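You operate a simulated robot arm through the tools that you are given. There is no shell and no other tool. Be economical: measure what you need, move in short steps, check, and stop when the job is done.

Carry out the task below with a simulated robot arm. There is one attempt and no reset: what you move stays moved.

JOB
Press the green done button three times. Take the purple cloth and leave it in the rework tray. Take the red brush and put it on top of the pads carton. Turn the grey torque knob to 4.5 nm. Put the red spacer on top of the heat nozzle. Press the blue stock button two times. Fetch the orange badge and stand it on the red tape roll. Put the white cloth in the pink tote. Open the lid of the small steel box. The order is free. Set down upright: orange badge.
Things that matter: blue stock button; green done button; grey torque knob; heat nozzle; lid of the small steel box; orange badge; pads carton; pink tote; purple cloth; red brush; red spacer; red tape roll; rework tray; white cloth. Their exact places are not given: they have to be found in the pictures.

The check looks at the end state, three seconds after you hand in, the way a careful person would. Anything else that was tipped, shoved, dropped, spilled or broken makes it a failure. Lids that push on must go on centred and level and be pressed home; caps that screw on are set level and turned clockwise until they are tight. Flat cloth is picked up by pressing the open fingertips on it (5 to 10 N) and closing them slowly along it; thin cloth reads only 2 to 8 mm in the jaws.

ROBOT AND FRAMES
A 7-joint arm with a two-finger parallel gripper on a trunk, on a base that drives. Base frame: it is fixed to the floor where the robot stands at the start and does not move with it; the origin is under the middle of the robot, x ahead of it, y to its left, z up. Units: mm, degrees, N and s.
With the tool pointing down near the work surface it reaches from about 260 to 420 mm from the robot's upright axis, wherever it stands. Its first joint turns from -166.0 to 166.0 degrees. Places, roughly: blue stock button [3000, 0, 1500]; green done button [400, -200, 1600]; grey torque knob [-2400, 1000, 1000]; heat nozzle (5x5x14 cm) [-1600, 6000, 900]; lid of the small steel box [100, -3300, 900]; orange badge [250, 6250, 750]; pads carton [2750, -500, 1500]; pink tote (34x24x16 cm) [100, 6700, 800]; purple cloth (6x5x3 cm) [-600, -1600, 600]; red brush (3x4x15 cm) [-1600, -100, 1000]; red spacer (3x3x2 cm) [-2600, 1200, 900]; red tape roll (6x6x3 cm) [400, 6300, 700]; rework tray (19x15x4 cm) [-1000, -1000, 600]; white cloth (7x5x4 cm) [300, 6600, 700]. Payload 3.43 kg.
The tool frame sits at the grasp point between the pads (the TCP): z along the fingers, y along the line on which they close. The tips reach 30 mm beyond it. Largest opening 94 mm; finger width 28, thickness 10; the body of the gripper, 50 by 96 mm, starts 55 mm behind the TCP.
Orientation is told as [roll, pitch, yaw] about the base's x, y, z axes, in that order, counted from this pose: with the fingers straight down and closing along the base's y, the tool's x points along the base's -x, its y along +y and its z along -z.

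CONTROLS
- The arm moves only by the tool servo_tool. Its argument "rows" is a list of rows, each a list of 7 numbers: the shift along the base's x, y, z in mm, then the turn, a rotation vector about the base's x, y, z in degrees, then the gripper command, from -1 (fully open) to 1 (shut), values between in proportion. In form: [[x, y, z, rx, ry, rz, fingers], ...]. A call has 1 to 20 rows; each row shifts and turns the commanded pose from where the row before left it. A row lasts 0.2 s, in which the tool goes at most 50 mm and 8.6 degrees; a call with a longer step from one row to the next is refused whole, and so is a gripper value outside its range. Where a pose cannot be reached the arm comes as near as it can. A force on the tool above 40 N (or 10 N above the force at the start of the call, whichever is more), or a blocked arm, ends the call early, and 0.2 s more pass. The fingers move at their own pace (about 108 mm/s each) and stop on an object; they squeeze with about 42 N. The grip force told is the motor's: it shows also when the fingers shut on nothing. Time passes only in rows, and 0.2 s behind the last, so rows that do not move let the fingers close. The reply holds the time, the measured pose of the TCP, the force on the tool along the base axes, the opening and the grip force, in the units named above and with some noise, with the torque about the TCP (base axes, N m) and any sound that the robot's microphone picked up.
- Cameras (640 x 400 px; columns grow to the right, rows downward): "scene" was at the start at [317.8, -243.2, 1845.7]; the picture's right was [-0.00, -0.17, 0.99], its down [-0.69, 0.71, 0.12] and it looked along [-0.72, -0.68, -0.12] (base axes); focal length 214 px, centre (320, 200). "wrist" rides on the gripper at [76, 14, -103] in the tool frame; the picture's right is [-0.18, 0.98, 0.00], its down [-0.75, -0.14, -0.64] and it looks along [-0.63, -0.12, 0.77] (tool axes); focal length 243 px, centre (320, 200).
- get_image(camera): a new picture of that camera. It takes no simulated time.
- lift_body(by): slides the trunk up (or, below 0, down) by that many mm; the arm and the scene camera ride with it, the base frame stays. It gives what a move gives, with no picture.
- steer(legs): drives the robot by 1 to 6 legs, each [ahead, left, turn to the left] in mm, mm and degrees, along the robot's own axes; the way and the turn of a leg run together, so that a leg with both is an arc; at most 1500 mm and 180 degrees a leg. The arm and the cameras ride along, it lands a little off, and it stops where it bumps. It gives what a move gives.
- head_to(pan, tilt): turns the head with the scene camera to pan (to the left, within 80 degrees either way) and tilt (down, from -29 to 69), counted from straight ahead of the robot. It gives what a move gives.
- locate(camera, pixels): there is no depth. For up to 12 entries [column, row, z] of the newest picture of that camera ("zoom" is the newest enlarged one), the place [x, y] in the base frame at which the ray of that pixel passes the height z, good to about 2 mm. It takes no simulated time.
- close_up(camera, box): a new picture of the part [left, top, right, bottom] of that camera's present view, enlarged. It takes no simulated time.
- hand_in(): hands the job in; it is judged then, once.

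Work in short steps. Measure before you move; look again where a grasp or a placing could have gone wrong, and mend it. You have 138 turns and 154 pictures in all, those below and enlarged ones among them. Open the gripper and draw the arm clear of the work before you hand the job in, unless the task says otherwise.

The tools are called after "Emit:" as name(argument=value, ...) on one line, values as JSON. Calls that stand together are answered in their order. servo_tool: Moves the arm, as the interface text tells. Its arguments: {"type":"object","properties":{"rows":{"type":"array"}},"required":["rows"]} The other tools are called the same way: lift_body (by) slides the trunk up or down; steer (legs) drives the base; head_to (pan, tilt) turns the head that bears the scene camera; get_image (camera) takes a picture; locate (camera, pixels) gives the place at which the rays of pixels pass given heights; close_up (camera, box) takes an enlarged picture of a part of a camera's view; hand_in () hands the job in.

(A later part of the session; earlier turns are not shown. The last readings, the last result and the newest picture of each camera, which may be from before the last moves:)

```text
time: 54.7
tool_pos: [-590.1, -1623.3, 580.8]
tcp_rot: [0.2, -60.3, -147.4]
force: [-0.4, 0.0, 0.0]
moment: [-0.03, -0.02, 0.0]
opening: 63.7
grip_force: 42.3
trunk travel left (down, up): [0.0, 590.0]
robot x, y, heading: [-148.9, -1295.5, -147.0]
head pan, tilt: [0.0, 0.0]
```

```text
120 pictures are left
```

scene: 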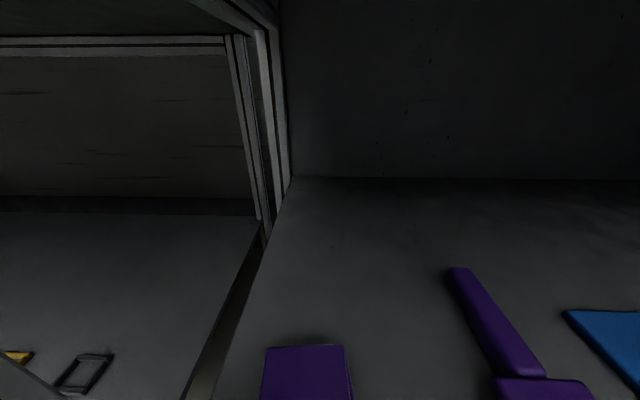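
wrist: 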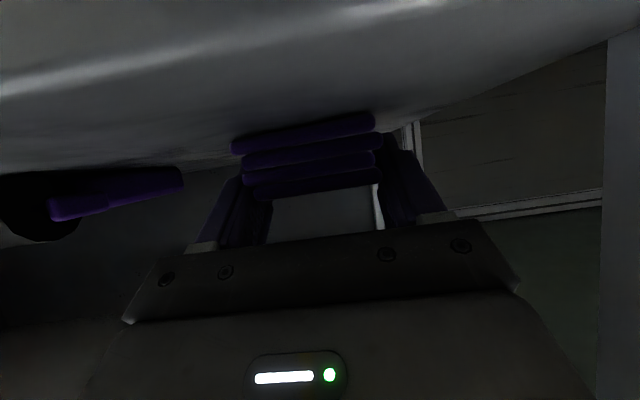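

Gripped (63.7 mm, 42 N). I lift, back the robot out, go sideways right ~715 mm toward the tray and look.

Emit:
servo_tool(rows=[[0, 0, 15, 0, 0, 0, 1], [0, 0, 25, 0, 0, 0, 1], [0, 0, 25, 0, 0, 0, 1], [0, 0, 0, 0, 0, 0, 1]])

Emit:
steer(legs=[[-280, 0, 0], [0, -715, 0]])

Emit:
get_image(camera="wrist")

Emit:
get_image(camera="scene")

```text
time: 55.7
tool_pos: [-593.2, -1625.7, 645.3]
tcp_rot: [0.4, -60.1, -147.3]
force: [0.6, 0.4, -0.2]
moment: [-0.01, 0.0, 0.01]
opening: 63.0
grip_force: 42.3
trunk travel left (down, up): [0.0, 590.0]
robot x, y, heading: [-150.0, -1297.5, -147.1]
head pan, tilt: [0.0, 0.0]
```

```text
time: 61.2
tool_pos: [-751.0, -885.2, 645.0]
tcp_rot: [0.3, -60.1, -145.9]
force: [-0.2, 0.1, -0.5]
moment: [0.01, -0.02, 0.01]
opening: 62.9
grip_force: 41.5
trunk travel left (down, up): [0.0, 590.0]
robot x, y, heading: [-318.9, -544.0, -145.8]
head pan, tilt: [0.0, 0.0]
```

```text
119 pictures are left
```

wrist: 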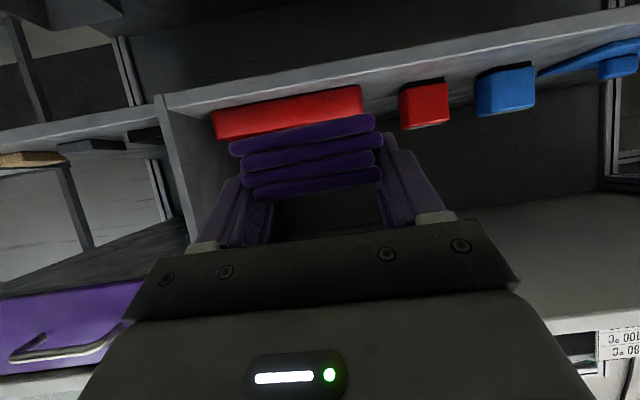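

```text
118 pictures are left
```

scene: 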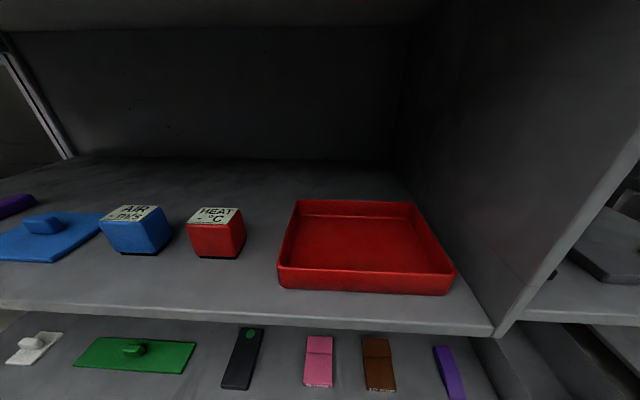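

The tray is clear. I locate its rim corners at z 585 and base centre at z 548.

Emit:
locate(camera="scene", pixels=[[298, 200, 585], [413, 203, 585], [455, 273, 585], [278, 268, 585], [360, 245, 550], [500, 330, 545], [300, 315, 545], [430, 100, 700]])

```text
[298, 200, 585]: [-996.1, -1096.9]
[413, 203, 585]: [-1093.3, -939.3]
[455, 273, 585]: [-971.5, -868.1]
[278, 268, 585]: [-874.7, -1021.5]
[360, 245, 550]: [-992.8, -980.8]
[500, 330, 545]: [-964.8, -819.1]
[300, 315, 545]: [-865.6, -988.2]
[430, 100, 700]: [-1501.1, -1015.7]
```

Tray centre is about 247 ahead and 52 right of the TCP. I drive there at present height, then check.

Emit:
steer(legs=[[0, -52, -1], [240, 0, 0]])

Emit:
get_image(camera="wrist")

Emit:
get_image(camera="scene")

```text
time: 63.5
tool_pos: [-989.8, -971.9, 644.4]
tcp_rot: [0.3, -60.1, -146.7]
force: [-0.7, -0.1, -0.1]
moment: [0.0, -0.03, 0.04]
opening: 62.8
grip_force: 42.4
trunk travel left (down, up): [0.0, 590.0]
robot x, y, heading: [-551.1, -639.0, -146.3]
head pan, tilt: [0.0, 0.0]
```

```text
117 pictures are left
```

wrist: 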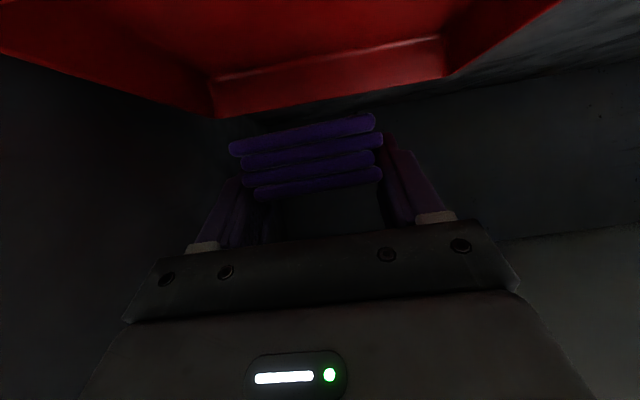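

```text
116 pictures are left
```

scene: 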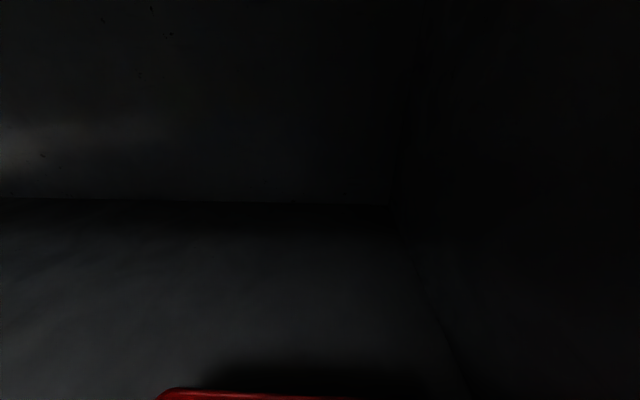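

I verify the tray's back rim relative to the TCP: scene (165,392), wrist rim corners (215,117),(445,78).

Emit:
locate(camera="wrist", pixels=[[217, 117, 585], [447, 78, 585], [217, 117, 580], [447, 78, 580], [211, 80, 550], [440, 38, 550]])

Emit:
locate(camera="scene", pixels=[[165, 391, 585]])

```text
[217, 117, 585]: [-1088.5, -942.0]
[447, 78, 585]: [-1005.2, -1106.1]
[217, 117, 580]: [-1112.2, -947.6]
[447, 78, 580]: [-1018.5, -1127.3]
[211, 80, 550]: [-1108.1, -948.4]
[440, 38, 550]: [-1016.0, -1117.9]
```

```text
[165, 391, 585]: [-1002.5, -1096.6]
```

Centred within about 11 mm. I shift that, lower to z≈596 and open the fingers, then raise.

Emit:
servo_tool(rows=[[1, -5, -16, 0, 0, 0, 1], [1, -5, -16, 0, 0, 0, 1], [0, 0, -16, 0, 0, 0, 1], [0, 0, 0, 0, 0, 0, 1], [0, 0, 0, 0, 0, 0, 0], [0, 0, 0, 0, 0, 0, -0.7], [0, 0, 0, 0, 0, 0, -0.9], [0, 0, 0, 0, 0, 0, -0.9], [0, 0, 16, 0, 0, 0, -0.9], [0, 0, 30, 0, 0, 0, -0.9], [0, 0, 10, 0, 0, 0, -0.9]])

Emit:
steer(legs=[[-260, 0, 0]])

Emit:
get_image(camera="scene")

```text
time: 65.9
tool_pos: [-988.6, -980.6, 653.2]
tcp_rot: [0.4, -60.2, -146.8]
force: [-0.4, 0.3, -0.1]
moment: [-0.01, 0.02, 0.03]
opening: 89.4
grip_force: 0.2
trunk travel left (down, up): [0.0, 590.0]
robot x, y, heading: [-554.2, -638.0, -146.6]
head pan, tilt: [0.0, 0.0]
```

```text
time: 67.8
tool_pos: [-774.5, -838.0, 651.8]
tcp_rot: [0.4, -60.1, -147.1]
force: [0.1, 0.3, -0.5]
moment: [0.03, 0.02, 0.04]
opening: 89.5
grip_force: 0.0
trunk travel left (down, up): [0.0, 590.0]
robot x, y, heading: [-335.1, -493.0, -146.8]
head pan, tilt: [0.0, 0.0]
```

```text
115 pictures are left
```

scene: 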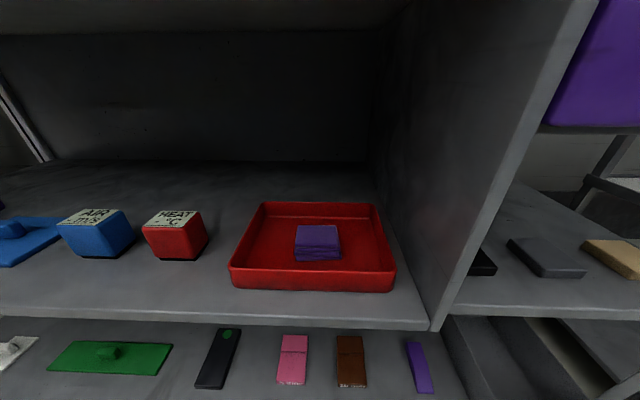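

The purple cloth lies in the tray. Next the brush: I bring the tool back to pointing down, raise the trunk, and drive right to the neighbouring bench.

Emit:
servo_tool(rows=[[10, 7, 20, 4.07, -6.31, 0, -1], [10, 7, 30, 4.07, -6.31, 0, -1], [10, 7, 40, 4.07, -6.31, 0, -1], [10, 7, 40, 4.07, -6.31, 0, -1], [15, 10, 40, 4.07, -6.31, 0, -1], [15, 10, 40, 4.07, -6.31, 0, -1], [15, 10, 40, 4.07, -6.31, 0, -1], [15, 10, 40, 4.07, -6.31, 0, -1], [0, 0, 40, 0, 0, 0, -1], [0, 0, 0, 0, 0, 0, -1]])

Emit:
steer(legs=[[-100, -500, 0], [0, -480, 0]])

Emit:
lift_body(by=400)

Emit:
head_to(pan=0, tilt=-28)

Emit:
get_image(camera="scene")

Emit:
get_image(camera="wrist")

```text
time: 70.0
tool_pos: [-674.0, -768.2, 983.0]
tcp_rot: [0.4, 0.0, -147.1]
force: [-0.4, -0.6, 0.1]
moment: [-0.01, 0.02, -0.01]
opening: 94.0
grip_force: 0.1
trunk travel left (down, up): [0.0, 590.0]
robot x, y, heading: [-337.1, -498.3, -146.5]
head pan, tilt: [0.0, 0.0]
```

```text
time: 75.4
tool_pos: [-1126.2, 108.2, 981.3]
tcp_rot: [0.4, -0.1, -147.4]
force: [0.2, 0.1, -0.6]
moment: [0.01, 0.01, -0.04]
opening: 94.0
grip_force: 0.1
trunk travel left (down, up): [0.0, 590.0]
robot x, y, heading: [-783.1, 382.5, -146.7]
head pan, tilt: [0.0, 0.0]
```

```text
time: 79.3
tool_pos: [-1123.5, 108.4, 1381.7]
tcp_rot: [0.3, -0.1, -147.3]
force: [-0.4, -0.5, -0.7]
moment: [-0.01, 0.0, 0.0]
opening: 94.0
grip_force: 0.1
trunk travel left (down, up): [-400.0, 190.0]
robot x, y, heading: [-785.6, 379.7, -147.1]
head pan, tilt: [0.0, 0.0]
```

```text
time: 80.2
tool_pos: [-1124.9, 108.8, 1382.5]
tcp_rot: [0.5, -0.1, -147.3]
force: [0.1, 0.6, -1.7]
moment: [0.01, -0.01, 0.01]
opening: 93.9
grip_force: 0.0
trunk travel left (down, up): [-400.0, 190.0]
robot x, y, heading: [-787.1, 379.7, -147.0]
head pan, tilt: [0.0, -28.0]
```

```text
114 pictures are left
```

scene: 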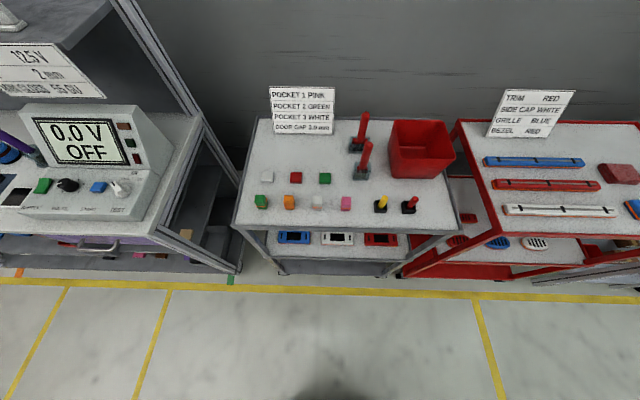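

```text
113 pictures are left
```

wrist: 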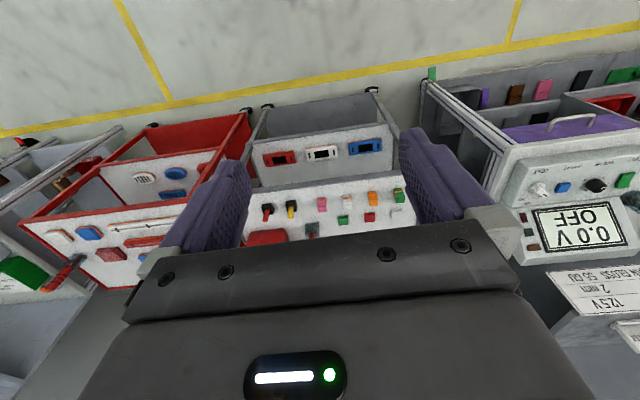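

Two red upright tools stand at scene (360,130) and (365,160). I zoom to tell which is the brush.

Emit:
close_up(camera="scene", box=[240, 80, 480, 230])

Emit:
locate(camera="scene", pixels=[[356, 148, 900], [362, 178, 900], [364, 145, 1000], [363, 115, 1000], [356, 148, 870], [362, 178, 870], [320, 228, 870], [250, 225, 870]])

```text
2.67 times, centred on (360, 155) of scene
```

zoom: 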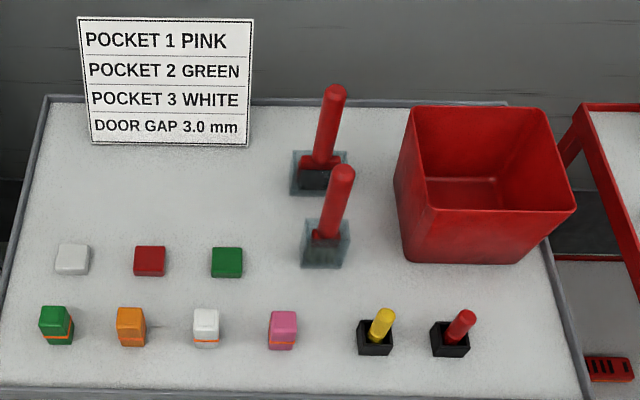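

```text
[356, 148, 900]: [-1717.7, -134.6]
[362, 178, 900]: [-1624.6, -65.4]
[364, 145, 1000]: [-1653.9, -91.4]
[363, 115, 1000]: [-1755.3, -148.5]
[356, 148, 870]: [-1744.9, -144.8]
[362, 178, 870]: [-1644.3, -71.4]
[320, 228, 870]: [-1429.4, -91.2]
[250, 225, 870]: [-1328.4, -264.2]
```

I zoom in more on the two.

Emit:
close_up(camera="scene", box=[336, 105, 400, 185])

Emit:
close_up(camera="wrist", box=[230, 170, 400, 250])

```text
5.00 times, centred on (368, 145) of scene
```

zoom: 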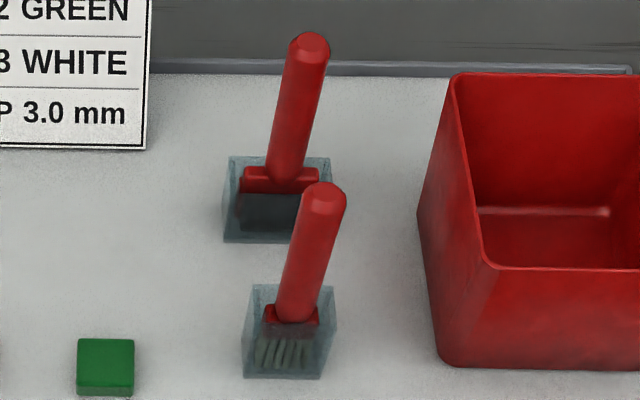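

```text
3.76 times, centred on (315, 210) of wrist
```

zoom: 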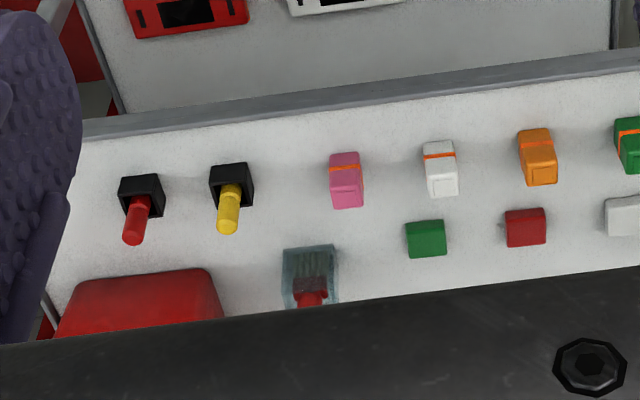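

The front one, with bristles in a glass holder, is the brush. I triangulate holder mid (scene (361,174), wrist (313,229)), and handle top (scene (368,143)).

Emit:
locate(camera="scene", pixels=[[361, 174, 900], [361, 174, 800], [368.6, 143, 1000], [368.6, 143, 950], [295, 178, 850]])

Emit:
locate(camera="wrist", pixels=[[313, 229, 900], [313, 229, 800], [369, 217, 850], [343, 220, 850]])

```text
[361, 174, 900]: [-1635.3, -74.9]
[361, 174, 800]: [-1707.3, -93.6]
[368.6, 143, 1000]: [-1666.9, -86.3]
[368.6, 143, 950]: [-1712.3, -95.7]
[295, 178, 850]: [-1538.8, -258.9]
```

```text
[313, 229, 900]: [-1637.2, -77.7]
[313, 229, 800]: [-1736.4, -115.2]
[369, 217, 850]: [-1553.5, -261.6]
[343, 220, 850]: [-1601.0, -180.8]
```

Brush: holder about (-1637,-78), table about z 875, handle top about z 1030. It is 962 ahead and 80 right of the robot; I drive 540 ahead, 78 right, and look from above.

Emit:
steer(legs=[[0, -78, 0], [535, 0, 0]])

Emit:
head_to(pan=0, tilt=10)

Emit:
get_image(camera="scene")

Emit:
get_image(camera="wrist")

```text
time: 84.1
tool_pos: [-1645.8, -127.7, 1380.6]
tcp_rot: [0.4, 0.0, -148.1]
force: [-0.6, 0.8, -0.9]
moment: [0.04, -0.05, 0.01]
opening: 93.9
grip_force: 0.1
trunk travel left (down, up): [-400.0, 190.0]
robot x, y, heading: [-1299.6, 142.6, -147.7]
head pan, tilt: [0.0, -28.0]
```

```text
time: 85.1
tool_pos: [-1646.7, -128.8, 1381.4]
tcp_rot: [0.3, -0.1, -148.1]
force: [0.1, 0.3, -0.1]
moment: [-0.01, 0.01, 0.01]
opening: 93.9
grip_force: 0.1
trunk travel left (down, up): [-400.0, 190.0]
robot x, y, heading: [-1304.7, 139.4, -147.6]
head pan, tilt: [0.0, 10.0]
```

```text
109 pictures are left
```

scene: 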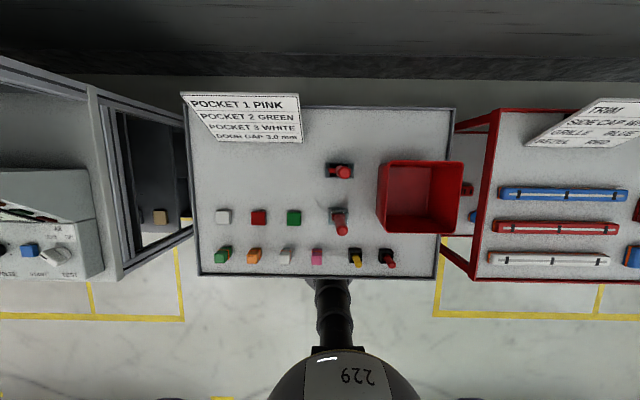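

```text
108 pictures are left
```

wrist: 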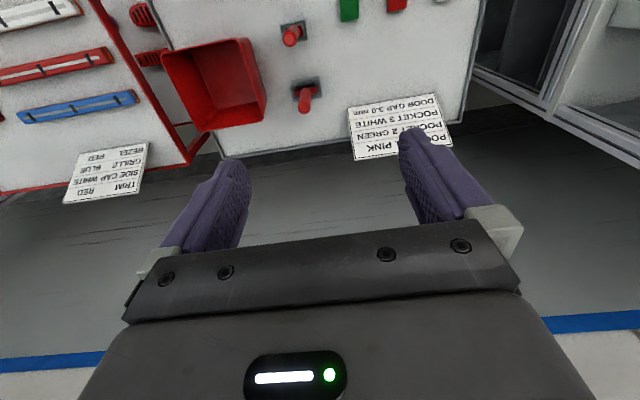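

The brush handle top is at scene (341,230), wrist (289,38). I locate it and the holder.

Emit:
locate(camera="scene", pixels=[[341, 230, 1030], [341, 230, 1000], [338, 214, 900], [343, 172, 1030], [400, 165, 1000]])

Emit:
locate(camera="wrist", pixels=[[289, 38, 1030], [289, 38, 1000], [293, 28, 900], [305, 103, 1030]])

Emit:
close_up(camera="scene", box=[300, 150, 400, 250])

```text
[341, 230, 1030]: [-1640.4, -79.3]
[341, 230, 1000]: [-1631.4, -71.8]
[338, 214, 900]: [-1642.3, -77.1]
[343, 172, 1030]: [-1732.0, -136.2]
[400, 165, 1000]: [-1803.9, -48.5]
```

```text
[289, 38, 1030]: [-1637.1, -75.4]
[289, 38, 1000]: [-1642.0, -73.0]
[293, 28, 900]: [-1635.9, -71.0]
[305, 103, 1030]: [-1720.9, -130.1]
```

```text
4.00 times, centred on (350, 200) of scene
```

zoom: 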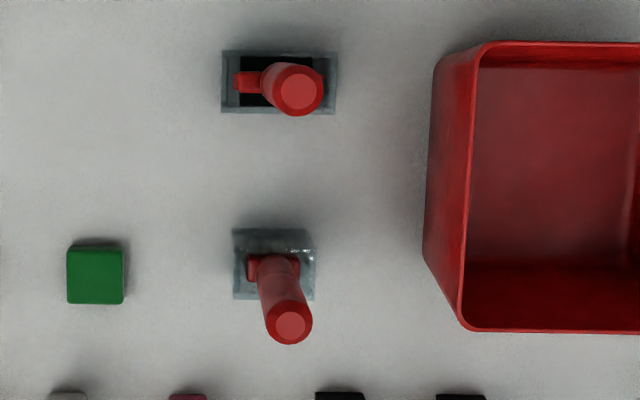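

Handle top is at (-1639,-78,1030). I move over it with fingers open, descend to TCP z≈997 and close.

Emit:
servo_tool(rows=[[4, 25, -20, 0, 0, 0, -1], [4, 26, -30, 0, 0, 0, -1], [0, 0, -48, 0, 0, 0, -1], [0, 0, -48, 0, 0, 0, -1], [0, 0, -48, 0, 0, 0, -0.5], [0, 0, -48, 0, 0, 0, -0.4], [0, 0, -48, 0, 0, 0, -0.4], [0, 0, -48, 0, 0, 0, -0.4], [0, 0, -30, 0, 0, 0, -0.4], [0, 0, -16, 0, 0, 0, -0.4], [0, 0, 0, 0, 0, 0, -0.4]])

Emit:
get_image(camera="wrist")

```text
time: 87.5
tool_pos: [-1638.7, -78.0, 1000.0]
tcp_rot: [0.3, -0.1, -148.1]
force: [-0.3, 0.4, 0.4]
moment: [-0.01, -0.01, -0.01]
opening: 66.0
grip_force: 0.0
trunk travel left (down, up): [-400.0, 190.0]
robot x, y, heading: [-1303.3, 133.0, -147.8]
head pan, tilt: [0.0, 10.0]
```

```text
106 pictures are left
```

wrist: 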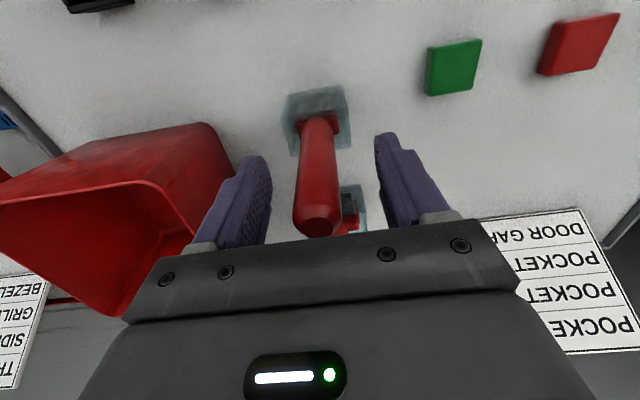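

The handle is between the fingers. I close and lift it straight up 220 mm.

Emit:
servo_tool(rows=[[0, 0, -6, 0, 0, 0, 0.1], [0, 0, 0, 0, 0, 0, 0.6], [0, 0, 0, 0, 0, 0, 1], [0, 0, 0, 0, 0, 0, 1], [0, 0, 20, 0, 0, 0, 1], [0, 0, 40, 0, 0, 0, 1], [0, 0, 45, 0, 0, 0, 1], [0, 0, 45, 0, 0, 0, 1], [0, 0, 45, 0, 0, 0, 1], [0, 0, 45, 0, 0, 0, 1], [0, 0, 0, 0, 0, 0, 1]])

Emit:
get_image(camera="wrist")

Emit:
get_image(camera="scene")

```text
time: 89.9
tool_pos: [-1641.4, -75.6, 1235.8]
tcp_rot: [0.3, -0.1, -148.1]
force: [0.6, 0.1, -0.6]
moment: [0.01, 0.02, 0.01]
opening: 21.7
grip_force: 42.2
trunk travel left (down, up): [-400.0, 190.0]
robot x, y, heading: [-1299.4, 144.9, -147.3]
head pan, tilt: [0.0, 10.0]
```

```text
105 pictures are left
```

wrist: 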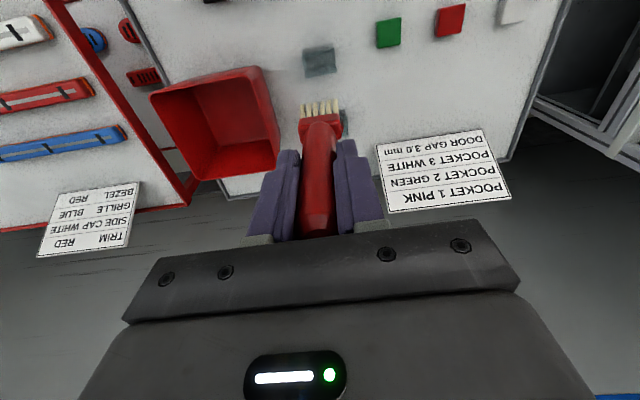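

```text
104 pictures are left
```

scene: 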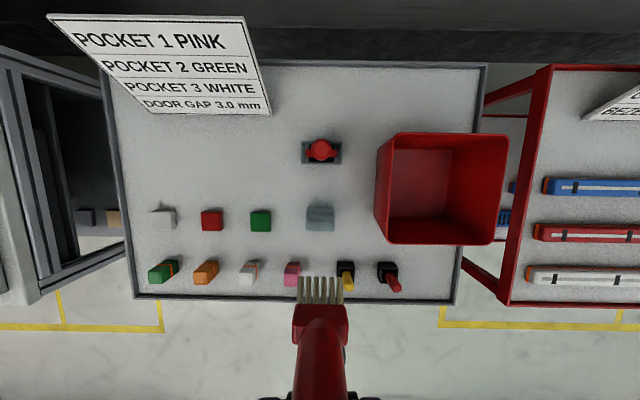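

The brush is held (21.7 mm). I back out, turn to heading 0 near (-300,250), tilt the tool so the head camera looks forward, and view the way east.

Emit:
steer(legs=[[-400, 0, 0], [0, 0, 147.3], [500, 0, 0]])

Emit:
lift_body(by=190)

Emit:
servo_tool(rows=[[0, 0, 20, 0, -8, 0, 1], [0, 0, 20, 0, -8, 0, 1], [0, 0, 20, 0, -8, 0, 1], [0, 0, 20, 0, -8, 0, 1], [0, 0, 20, 0, -8, 0, 1], [0, 0, 0, 0, 0, 0, 1]])

Emit:
head_to(pan=0, tilt=-28)

Emit:
get_image(camera="scene")

Emit:
head_to(pan=65, tilt=-10)

Emit:
get_image(camera="scene")

Emit:
head_to(pan=-65, tilt=-10)

Emit:
get_image(camera="scene")

```text
time: 101.2
tool_pos: [-81.8, 431.6, 1235.2]
tcp_rot: [0.4, 0.0, 5.1]
force: [0.2, -0.5, 0.6]
moment: [-0.01, 0.0, 0.03]
opening: 21.7
grip_force: 42.3
trunk travel left (down, up): [-400.0, 190.0]
robot x, y, heading: [-480.3, 390.0, 5.4]
head pan, tilt: [0.0, 10.0]
```

```text
time: 103.2
tool_pos: [-82.3, 431.6, 1425.4]
tcp_rot: [0.4, 0.0, 5.0]
force: [0.0, -0.7, -1.0]
moment: [-0.01, 0.02, 0.03]
opening: 21.5
grip_force: 41.6
trunk travel left (down, up): [-590.0, 0.0]
robot x, y, heading: [-482.0, 392.6, 5.5]
head pan, tilt: [0.0, 10.0]
```

```text
time: 104.6
tool_pos: [-76.3, 430.7, 1502.8]
tcp_rot: [-3.5, -33.7, 6.1]
force: [-0.5, -1.0, -0.3]
moment: [0.01, 0.0, 0.01]
opening: 21.5
grip_force: 42.4
out of reach, approached as far as the arm can: row 4, 5
trunk travel left (down, up): [-590.0, 0.0]
robot x, y, heading: [-477.8, 393.5, 5.5]
head pan, tilt: [0.0, 10.0]
```

```text
time: 105.7
tool_pos: [-75.6, 431.7, 1503.4]
tcp_rot: [-3.5, -33.6, 6.1]
force: [-0.4, -0.3, -0.3]
moment: [-0.02, 0.01, -0.03]
opening: 21.6
grip_force: 42.2
trunk travel left (down, up): [-590.0, 0.0]
robot x, y, heading: [-476.8, 394.3, 5.5]
head pan, tilt: [0.0, -28.0]
```

```text
103 pictures are left
```

scene: 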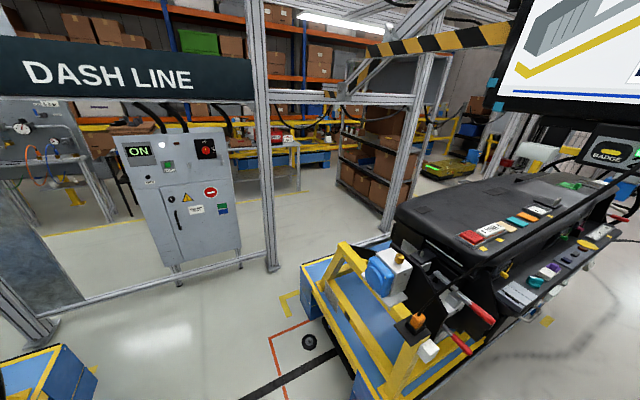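

```text
time: 107.0
tool_pos: [-76.4, 430.9, 1503.7]
tcp_rot: [-3.7, -33.5, 6.1]
force: [0.0, 0.1, -0.3]
moment: [0.03, 0.0, 0.03]
opening: 21.5
grip_force: 41.7
trunk travel left (down, up): [-590.0, 0.0]
robot x, y, heading: [-480.1, 395.7, 5.1]
head pan, tilt: [65.0, -10.0]
```

```text
102 pictures are left
```

scene: 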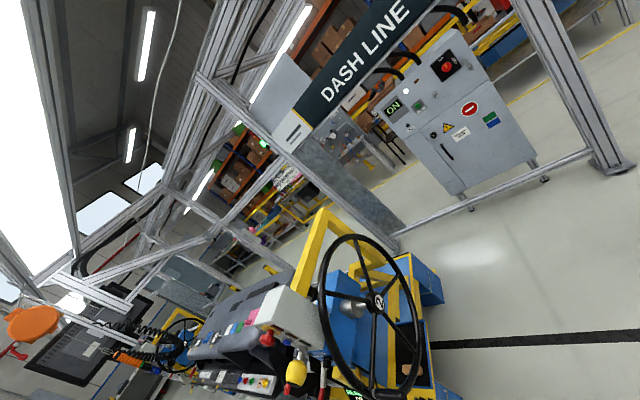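

```text
time: 109.2
tool_pos: [-76.7, 430.9, 1502.3]
tcp_rot: [-3.6, -33.5, 6.1]
force: [0.0, 0.2, -0.9]
moment: [0.02, 0.03, 0.02]
opening: 21.7
grip_force: 42.0
trunk travel left (down, up): [-590.0, 0.0]
robot x, y, heading: [-477.4, 394.5, 5.5]
head pan, tilt: [-65.0, -10.0]
```

```text
101 pictures are left
```

scene: 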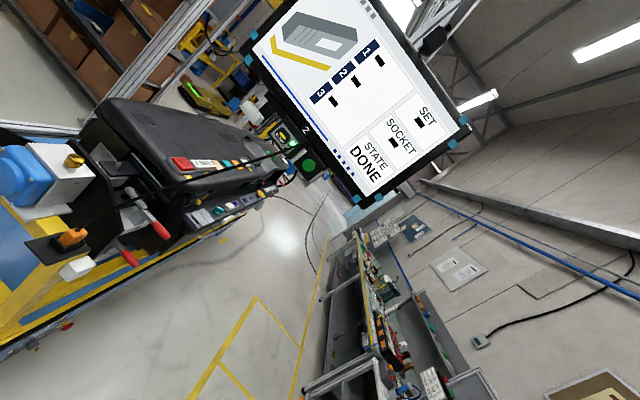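

The way east is past the dash line frame. I re-aim forward, zoom on the far racks and locate post feet and floor features.

Emit:
head_to(pan=-10, tilt=-28)

Emit:
get_image(camera="scene")

Emit:
close_up(camera="scene", box=[200, 60, 520, 260])

```text
time: 110.4
tool_pos: [-75.7, 431.7, 1502.1]
tcp_rot: [-3.7, -33.5, 6.1]
force: [0.3, -0.6, -0.2]
moment: [-0.04, 0.0, 0.01]
opening: 21.4
grip_force: 42.1
trunk travel left (down, up): [-590.0, 0.0]
robot x, y, heading: [-485.4, 395.1, 5.3]
head pan, tilt: [-10.0, -28.0]
```

```text
100 pictures are left
```

scene: 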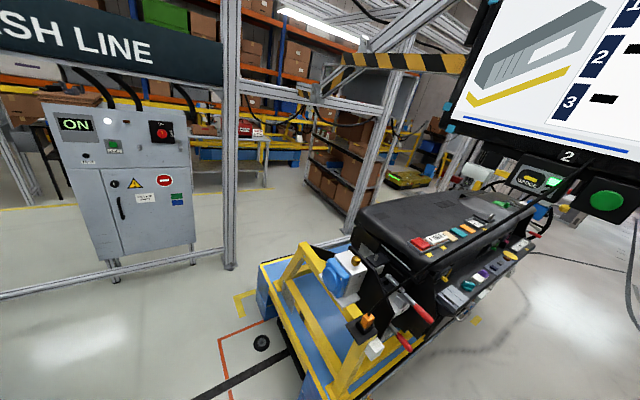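

```text
2.00 times, centred on (360, 160) of scene
```

zoom: 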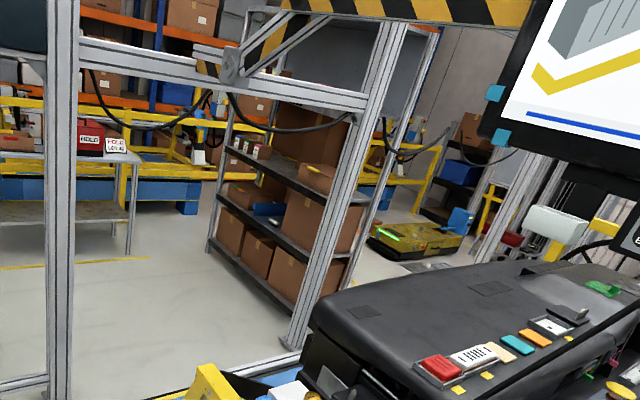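

I locate the feet: post A (230,267), post B (350,232), cart corner (258,300), rack feet, table feet, and yellow floor line.

Emit:
locate(camera="scene", pixels=[[230, 267, 0], [347, 233, 0], [258, 300, 0], [300, 370, 0], [305, 183, 0], [360, 237, 0], [0, 297, 0], [190, 263, 0], [262, 187, 0], [195, 190, 0], [405, 187, 0], [235, 306, 0]])

Emit:
locate(camera="scene", pixels=[[245, 128, 1500], [325, 132, 1500], [325, 132, 1000], [300, 50, 1500], [260, 70, 1500], [350, 60, 1500], [300, 50, 2000]])

Emit:
close_up(camera="scene", box=[230, 0, 390, 100])

```text
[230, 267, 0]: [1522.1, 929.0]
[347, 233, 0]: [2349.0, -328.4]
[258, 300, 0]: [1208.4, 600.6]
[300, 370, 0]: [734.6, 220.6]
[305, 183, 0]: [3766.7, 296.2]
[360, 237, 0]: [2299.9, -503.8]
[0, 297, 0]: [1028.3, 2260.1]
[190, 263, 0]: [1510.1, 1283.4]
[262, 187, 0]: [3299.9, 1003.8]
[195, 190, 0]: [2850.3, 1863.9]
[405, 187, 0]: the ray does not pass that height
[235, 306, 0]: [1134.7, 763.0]
```

```text
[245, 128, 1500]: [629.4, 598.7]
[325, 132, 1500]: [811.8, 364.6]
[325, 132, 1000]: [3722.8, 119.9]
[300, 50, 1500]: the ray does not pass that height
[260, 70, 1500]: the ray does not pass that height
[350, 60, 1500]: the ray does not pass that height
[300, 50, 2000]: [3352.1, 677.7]
```

```text
4.00 times, centred on (310, 50) of scene
```

zoom: 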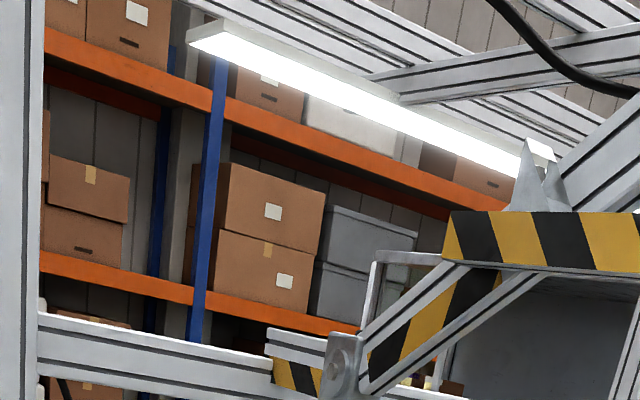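

The frame is rotated ~32°; the gap between post A (1522,929) and post B (2349,-328) leads to the rack. I turn to heading 32°, advance to about (430,630) and look again.

Emit:
steer(legs=[[0, 0, 26.7], [900, -280, 0]])

Emit:
head_to(pan=-15, tilt=-20)

Emit:
get_image(camera="scene")

```text
time: 116.7
tool_pos: [801.8, 816.5, 1502.9]
tcp_rot: [-3.6, -33.6, 30.7]
force: [-0.1, 0.1, -1.0]
moment: [-0.01, 0.04, -0.03]
opening: 21.6
grip_force: 41.9
trunk travel left (down, up): [-590.0, 0.0]
robot x, y, heading: [447.6, 616.5, 30.0]
head pan, tilt: [-10.0, -28.0]
```

```text
time: 117.4
tool_pos: [803.1, 816.5, 1502.8]
tcp_rot: [-3.6, -33.5, 30.6]
force: [-0.3, 0.4, -0.8]
moment: [-0.03, 0.01, 0.01]
opening: 21.7
grip_force: 41.7
trunk travel left (down, up): [-590.0, 0.0]
robot x, y, heading: [451.2, 616.9, 29.7]
head pan, tilt: [-15.0, -20.0]
```

```text
97 pictures are left
```

scene: 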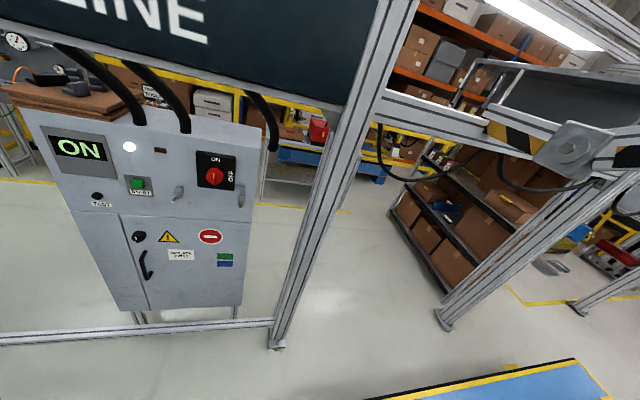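

Emit:
locate(camera="scene", pixels=[[278, 348, 0], [443, 326, 0], [578, 310, 0], [410, 400, 100], [578, 362, 100], [612, 398, 100], [395, 205, 0], [450, 290, 0], [365, 183, 0], [270, 325, 0], [130, 322, 0], [530, 305, 0]])

Emit:
close_up(camera="scene", box=[370, 100, 640, 340])

```text
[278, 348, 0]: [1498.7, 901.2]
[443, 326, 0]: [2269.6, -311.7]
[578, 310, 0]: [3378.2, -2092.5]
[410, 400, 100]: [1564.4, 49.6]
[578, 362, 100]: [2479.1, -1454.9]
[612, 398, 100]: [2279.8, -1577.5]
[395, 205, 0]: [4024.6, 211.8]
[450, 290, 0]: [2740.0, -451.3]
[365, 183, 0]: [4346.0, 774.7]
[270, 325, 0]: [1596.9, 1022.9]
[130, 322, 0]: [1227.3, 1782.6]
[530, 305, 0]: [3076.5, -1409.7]
```

```text
1.67 times, centred on (505, 220) of scene
```

zoom: 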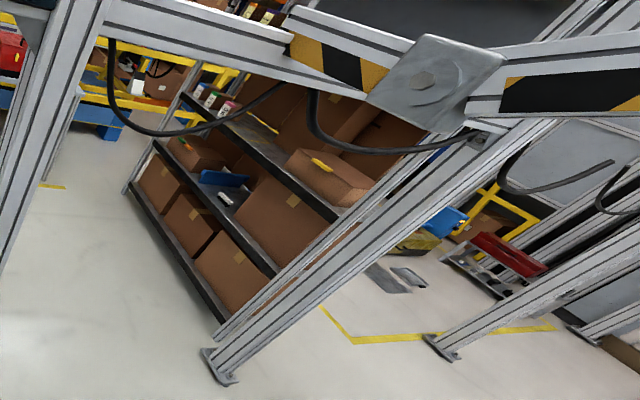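

The gap by post A is only ~420 mm, too narrow for the base. Post C stands at f≈3570 and the cart ends at f≈2550, so I go round by the south: back into the west lane, turn to heading -58° and run down it, then look.

Emit:
steer(legs=[[-1310, 0, 0], [0, 0, -88], [1300, 0, 0]])

Emit:
head_to(pan=0, tilt=-28)

Emit:
get_image(camera="scene")

Emit:
head_to(pan=60, tilt=-20)

Emit:
get_image(camera="scene")

```text
time: 133.5
tool_pos: [387.7, -1397.2, 1503.3]
tcp_rot: [-3.6, -33.5, -52.1]
force: [0.3, 0.0, 0.3]
moment: [0.04, -0.01, -0.03]
opening: 21.5
grip_force: 41.9
trunk travel left (down, up): [-590.0, 0.0]
robot x, y, heading: [142.4, -1072.4, -52.8]
head pan, tilt: [-15.0, -20.0]
```

```text
time: 134.3
tool_pos: [387.6, -1397.1, 1501.7]
tcp_rot: [-3.7, -33.4, -52.1]
force: [-0.3, -0.3, 0.3]
moment: [0.03, 0.02, 0.0]
opening: 21.3
grip_force: 41.9
trunk travel left (down, up): [-590.0, 0.0]
robot x, y, heading: [140.0, -1070.4, -52.5]
head pan, tilt: [0.0, -28.0]
```

```text
95 pictures are left
```

scene: 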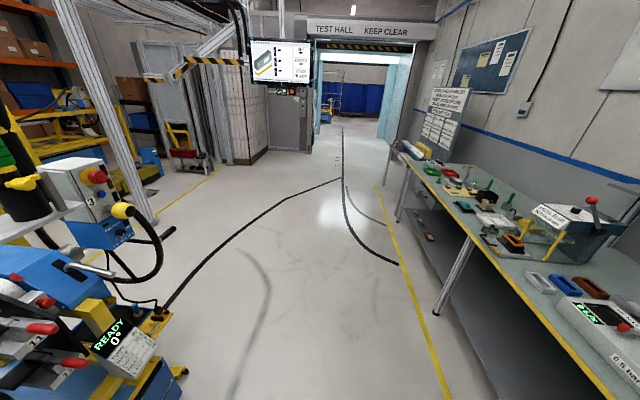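

```text
time: 135.6
tool_pos: [385.8, -1396.9, 1503.2]
tcp_rot: [-3.7, -33.5, -52.0]
force: [0.1, -0.7, -0.6]
moment: [0.03, -0.01, 0.04]
opening: 21.5
grip_force: 42.0
trunk travel left (down, up): [-590.0, 0.0]
robot x, y, heading: [141.0, -1073.2, -52.7]
head pan, tilt: [60.0, -20.0]
```

```text
94 pictures are left
```

scene: 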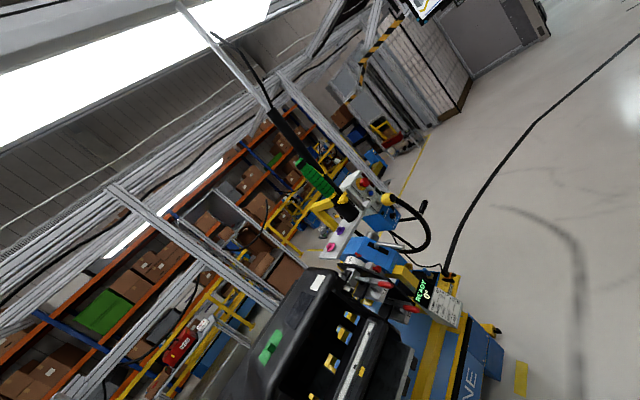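

South is open floor. I locate the cart's end corner (500,372), the yellow line (412,165), post foot (385,192) and others in this view.

Emit:
locate(camera="scene", pixels=[[503, 375, 0], [495, 330, 0], [385, 192, 0], [400, 195, 0], [430, 128, 0], [300, 255, 300], [455, 100, 0], [425, 150, 0]])

Emit:
close_up(camera="scene", box=[180, 60, 500, 300])

```text
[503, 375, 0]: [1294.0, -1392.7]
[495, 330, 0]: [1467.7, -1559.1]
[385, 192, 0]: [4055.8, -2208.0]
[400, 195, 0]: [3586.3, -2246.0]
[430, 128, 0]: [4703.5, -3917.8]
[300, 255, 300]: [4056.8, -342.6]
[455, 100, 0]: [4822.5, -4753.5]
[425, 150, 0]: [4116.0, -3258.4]
```

```text
1.67 times, centred on (340, 180) of scene
```

zoom: 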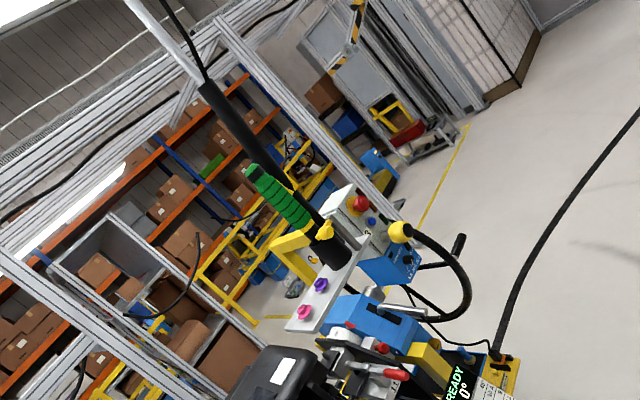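

I go down the lane to f≈3050, turn to heading 32° and cross between the cart's end and post C, then look at the rack.

Emit:
steer(legs=[[0, 0, -5.3], [1035, 0, 0], [1020, 0, 0], [0, 0, 90], [1300, 0, 0], [1200, 0, 0]])

Emit:
head_to(pan=0, tilt=-28)

Emit:
get_image(camera="scene")

Emit:
head_to(pan=65, tilt=-10)

Emit:
get_image(camera="scene")

```text
time: 161.6
tool_pos: [3700.2, -1357.1, 1503.1]
tcp_rot: [-3.7, -33.6, 30.1]
force: [0.0, -0.5, -0.6]
moment: [-0.01, 0.0, -0.03]
opening: 21.6
grip_force: 41.7
trunk travel left (down, up): [-590.0, 0.0]
robot x, y, heading: [3344.9, -1554.7, 29.5]
head pan, tilt: [60.0, -20.0]
```

```text
time: 162.9
tool_pos: [3699.5, -1355.7, 1502.7]
tcp_rot: [-3.6, -33.5, 30.0]
force: [0.5, 0.5, -0.6]
moment: [0.02, 0.02, 0.0]
opening: 21.8
grip_force: 41.5
trunk travel left (down, up): [-590.0, 0.0]
robot x, y, heading: [3344.6, -1555.1, 29.2]
head pan, tilt: [0.0, -28.0]
```

```text
92 pictures are left
```

scene: 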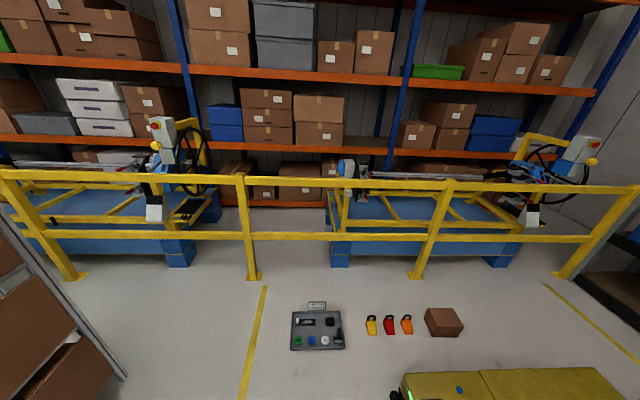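

```text
time: 164.2
tool_pos: [3700.0, -1356.1, 1503.3]
tcp_rot: [-3.5, -33.5, 30.2]
force: [-0.3, 0.3, -0.5]
moment: [0.02, 0.0, -0.04]
opening: 21.3
grip_force: 42.1
trunk travel left (down, up): [-590.0, 0.0]
robot x, y, heading: [3345.5, -1553.7, 29.2]
head pan, tilt: [65.0, -10.0]
```

```text
91 pictures are left
```

scene: 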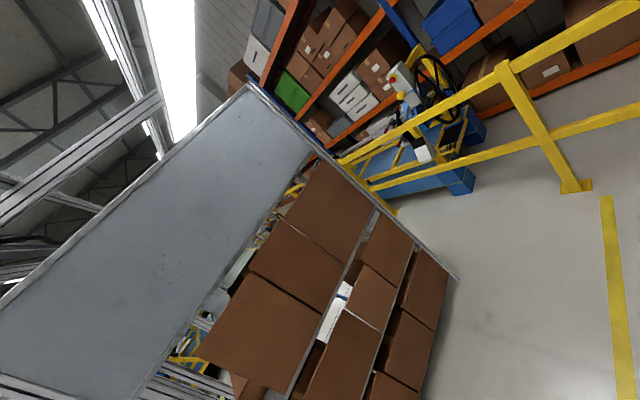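

The rack's back is closed by a grey panel, so I must go around its far end. I locate the rack's end foot (458,280), railing feet (580,187) and others.

Emit:
locate(camera="scene", pixels=[[458, 281, 0], [420, 398, 0], [580, 187, 0], [395, 212, 0], [470, 190, 0], [612, 200, 0], [400, 215, 0]])

```text
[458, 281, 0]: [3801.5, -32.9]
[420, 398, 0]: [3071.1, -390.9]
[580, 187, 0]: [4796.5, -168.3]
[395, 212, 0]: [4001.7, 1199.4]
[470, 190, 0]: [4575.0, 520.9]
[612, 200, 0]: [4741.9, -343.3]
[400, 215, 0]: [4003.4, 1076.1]
```

Rack end is at e≈3214, railing at e≈3970: a 740 mm gap. I shift to f≈2450, go ahead to e≈3400, turn to face -f, centre in the gap and look.

Emit:
steer(legs=[[0, 645, 2], [1380, 0, 0], [0, 0, 88], [0, -190, 0]])

Emit:
head_to(pan=0, tilt=-25)

Emit:
get_image(camera="scene")

```text
time: 179.3
tool_pos: [4134.2, 196.5, 1502.8]
tcp_rot: [-3.5, -33.5, 122.1]
force: [0.7, 0.5, 0.7]
moment: [-0.08, 0.02, 0.02]
opening: 21.4
grip_force: 42.5
trunk travel left (down, up): [-590.0, 0.0]
robot x, y, heading: [4340.8, -154.7, 121.5]
head pan, tilt: [65.0, -10.0]
```

```text
time: 180.6
tool_pos: [4134.7, 195.9, 1502.7]
tcp_rot: [-3.6, -33.4, 122.0]
force: [0.8, 0.6, -1.2]
moment: [0.01, -0.02, -0.04]
opening: 21.8
grip_force: 42.5
trunk travel left (down, up): [-590.0, 0.0]
robot x, y, heading: [4344.1, -155.1, 121.3]
head pan, tilt: [0.0, -25.0]
```

```text
90 pictures are left
```

scene: 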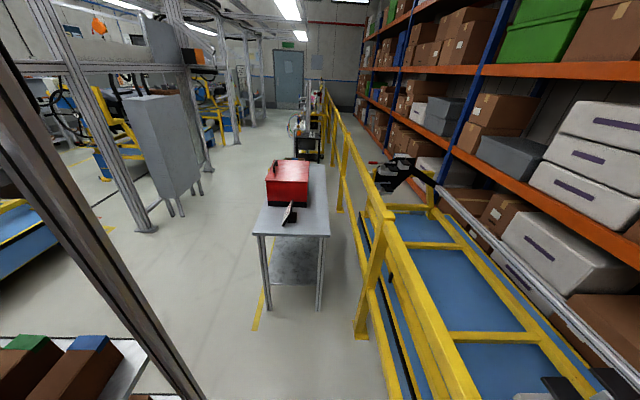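

I locate the table's feet, railing post and rack's front-end post.

Emit:
locate(camera="scene", pixels=[[270, 308, 0], [320, 308, 0], [360, 335, 0], [202, 397, 0], [147, 230, 0], [145, 350, 1500], [185, 395, 300], [255, 330, 0], [258, 234, 800]])

Emit:
head_to(pan=60, tilt=0)

Emit:
get_image(camera="scene")

```text
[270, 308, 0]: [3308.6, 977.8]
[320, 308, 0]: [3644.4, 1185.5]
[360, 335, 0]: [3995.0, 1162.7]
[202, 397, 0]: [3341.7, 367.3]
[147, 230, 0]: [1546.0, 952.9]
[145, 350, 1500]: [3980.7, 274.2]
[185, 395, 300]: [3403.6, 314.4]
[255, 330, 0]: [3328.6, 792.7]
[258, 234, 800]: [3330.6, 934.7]
```

```text
time: 181.9
tool_pos: [4133.5, 197.0, 1503.7]
tcp_rot: [-3.5, -33.6, 122.1]
force: [0.1, -0.3, -0.4]
moment: [0.0, -0.01, 0.02]
opening: 21.3
grip_force: 41.5
trunk travel left (down, up): [-590.0, 0.0]
robot x, y, heading: [4342.3, -150.7, 121.3]
head pan, tilt: [60.0, 0.0]
```

```text
89 pictures are left
```

scene: 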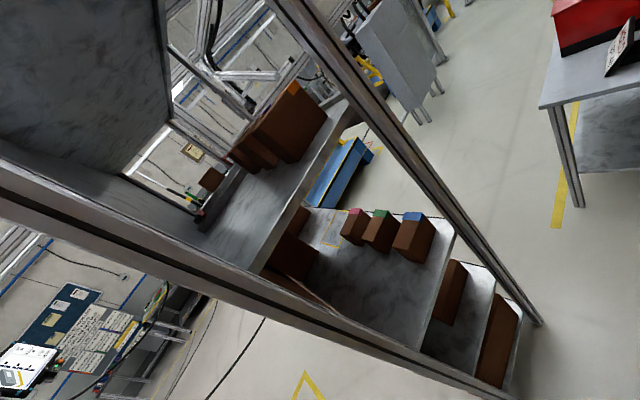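

I locate the rack's front foot (541,322), table feet and the carton on the top shelf.

Emit:
locate(camera="scene", pixels=[[541, 323, 0], [580, 207, 0], [515, 395, 0], [540, 107, 800], [455, 225, 600], [350, 100, 1300], [255, 270, 1300], [255, 165, 1300], [310, 145, 1300]])

Emit:
close_up(camera="scene", box=[120, 20, 440, 260])

```text
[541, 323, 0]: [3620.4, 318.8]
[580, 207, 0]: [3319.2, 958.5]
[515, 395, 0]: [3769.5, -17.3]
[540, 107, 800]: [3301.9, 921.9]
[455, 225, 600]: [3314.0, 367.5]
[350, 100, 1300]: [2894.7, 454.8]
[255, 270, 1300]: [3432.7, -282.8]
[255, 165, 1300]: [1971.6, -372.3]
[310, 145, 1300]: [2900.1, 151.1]
```

```text
1.67 times, centred on (280, 140) of scene
```

zoom: 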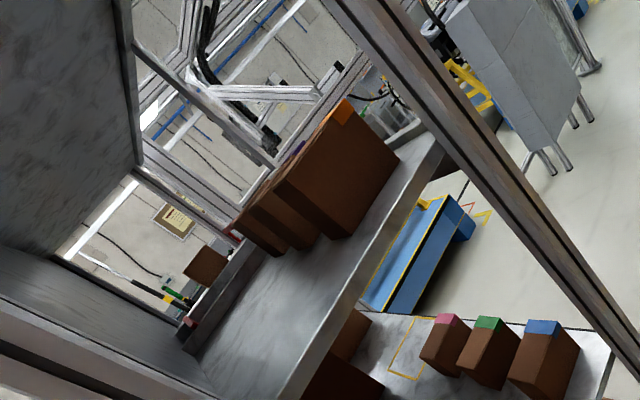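

The corridor between rack front (f 1648) and table (f 945) is 700 mm. I go through at f≈1297, strafe along, then back off to f≈1000 and turn to face the rack.

Emit:
steer(legs=[[1136, 0, 0.6], [0, 1150, 0], [300, 0, 0], [0, 0, 90], [0, 0, 90]])

Emit:
head_to(pan=0, tilt=-28)

Emit:
get_image(camera="scene")

```text
time: 202.3
tool_pos: [2821.3, 74.1, 1502.1]
tcp_rot: [-3.6, -33.5, -58.4]
force: [-0.3, 0.0, 0.4]
moment: [0.01, -0.03, -0.02]
opening: 21.5
grip_force: 41.9
trunk travel left (down, up): [-590.0, 0.0]
robot x, y, heading: [2612.6, 421.9, -59.1]
head pan, tilt: [60.0, 0.0]
```

```text
time: 203.7
tool_pos: [2821.9, 73.3, 1503.1]
tcp_rot: [-3.6, -33.6, -58.5]
force: [0.4, 0.7, -1.0]
moment: [-0.01, 0.0, -0.01]
opening: 21.6
grip_force: 42.0
trunk travel left (down, up): [-590.0, 0.0]
robot x, y, heading: [2613.0, 424.0, -59.3]
head pan, tilt: [0.0, -28.0]
```

```text
87 pictures are left
```

scene: 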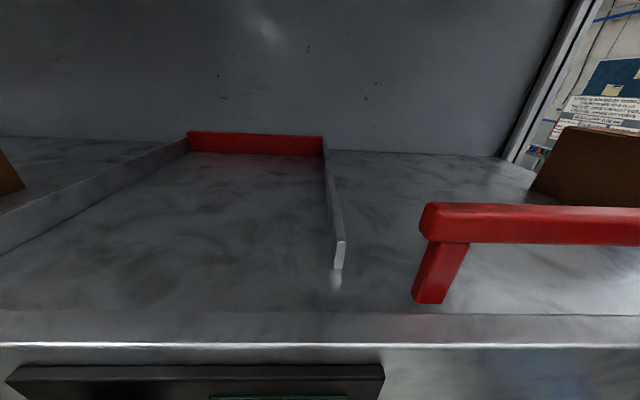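

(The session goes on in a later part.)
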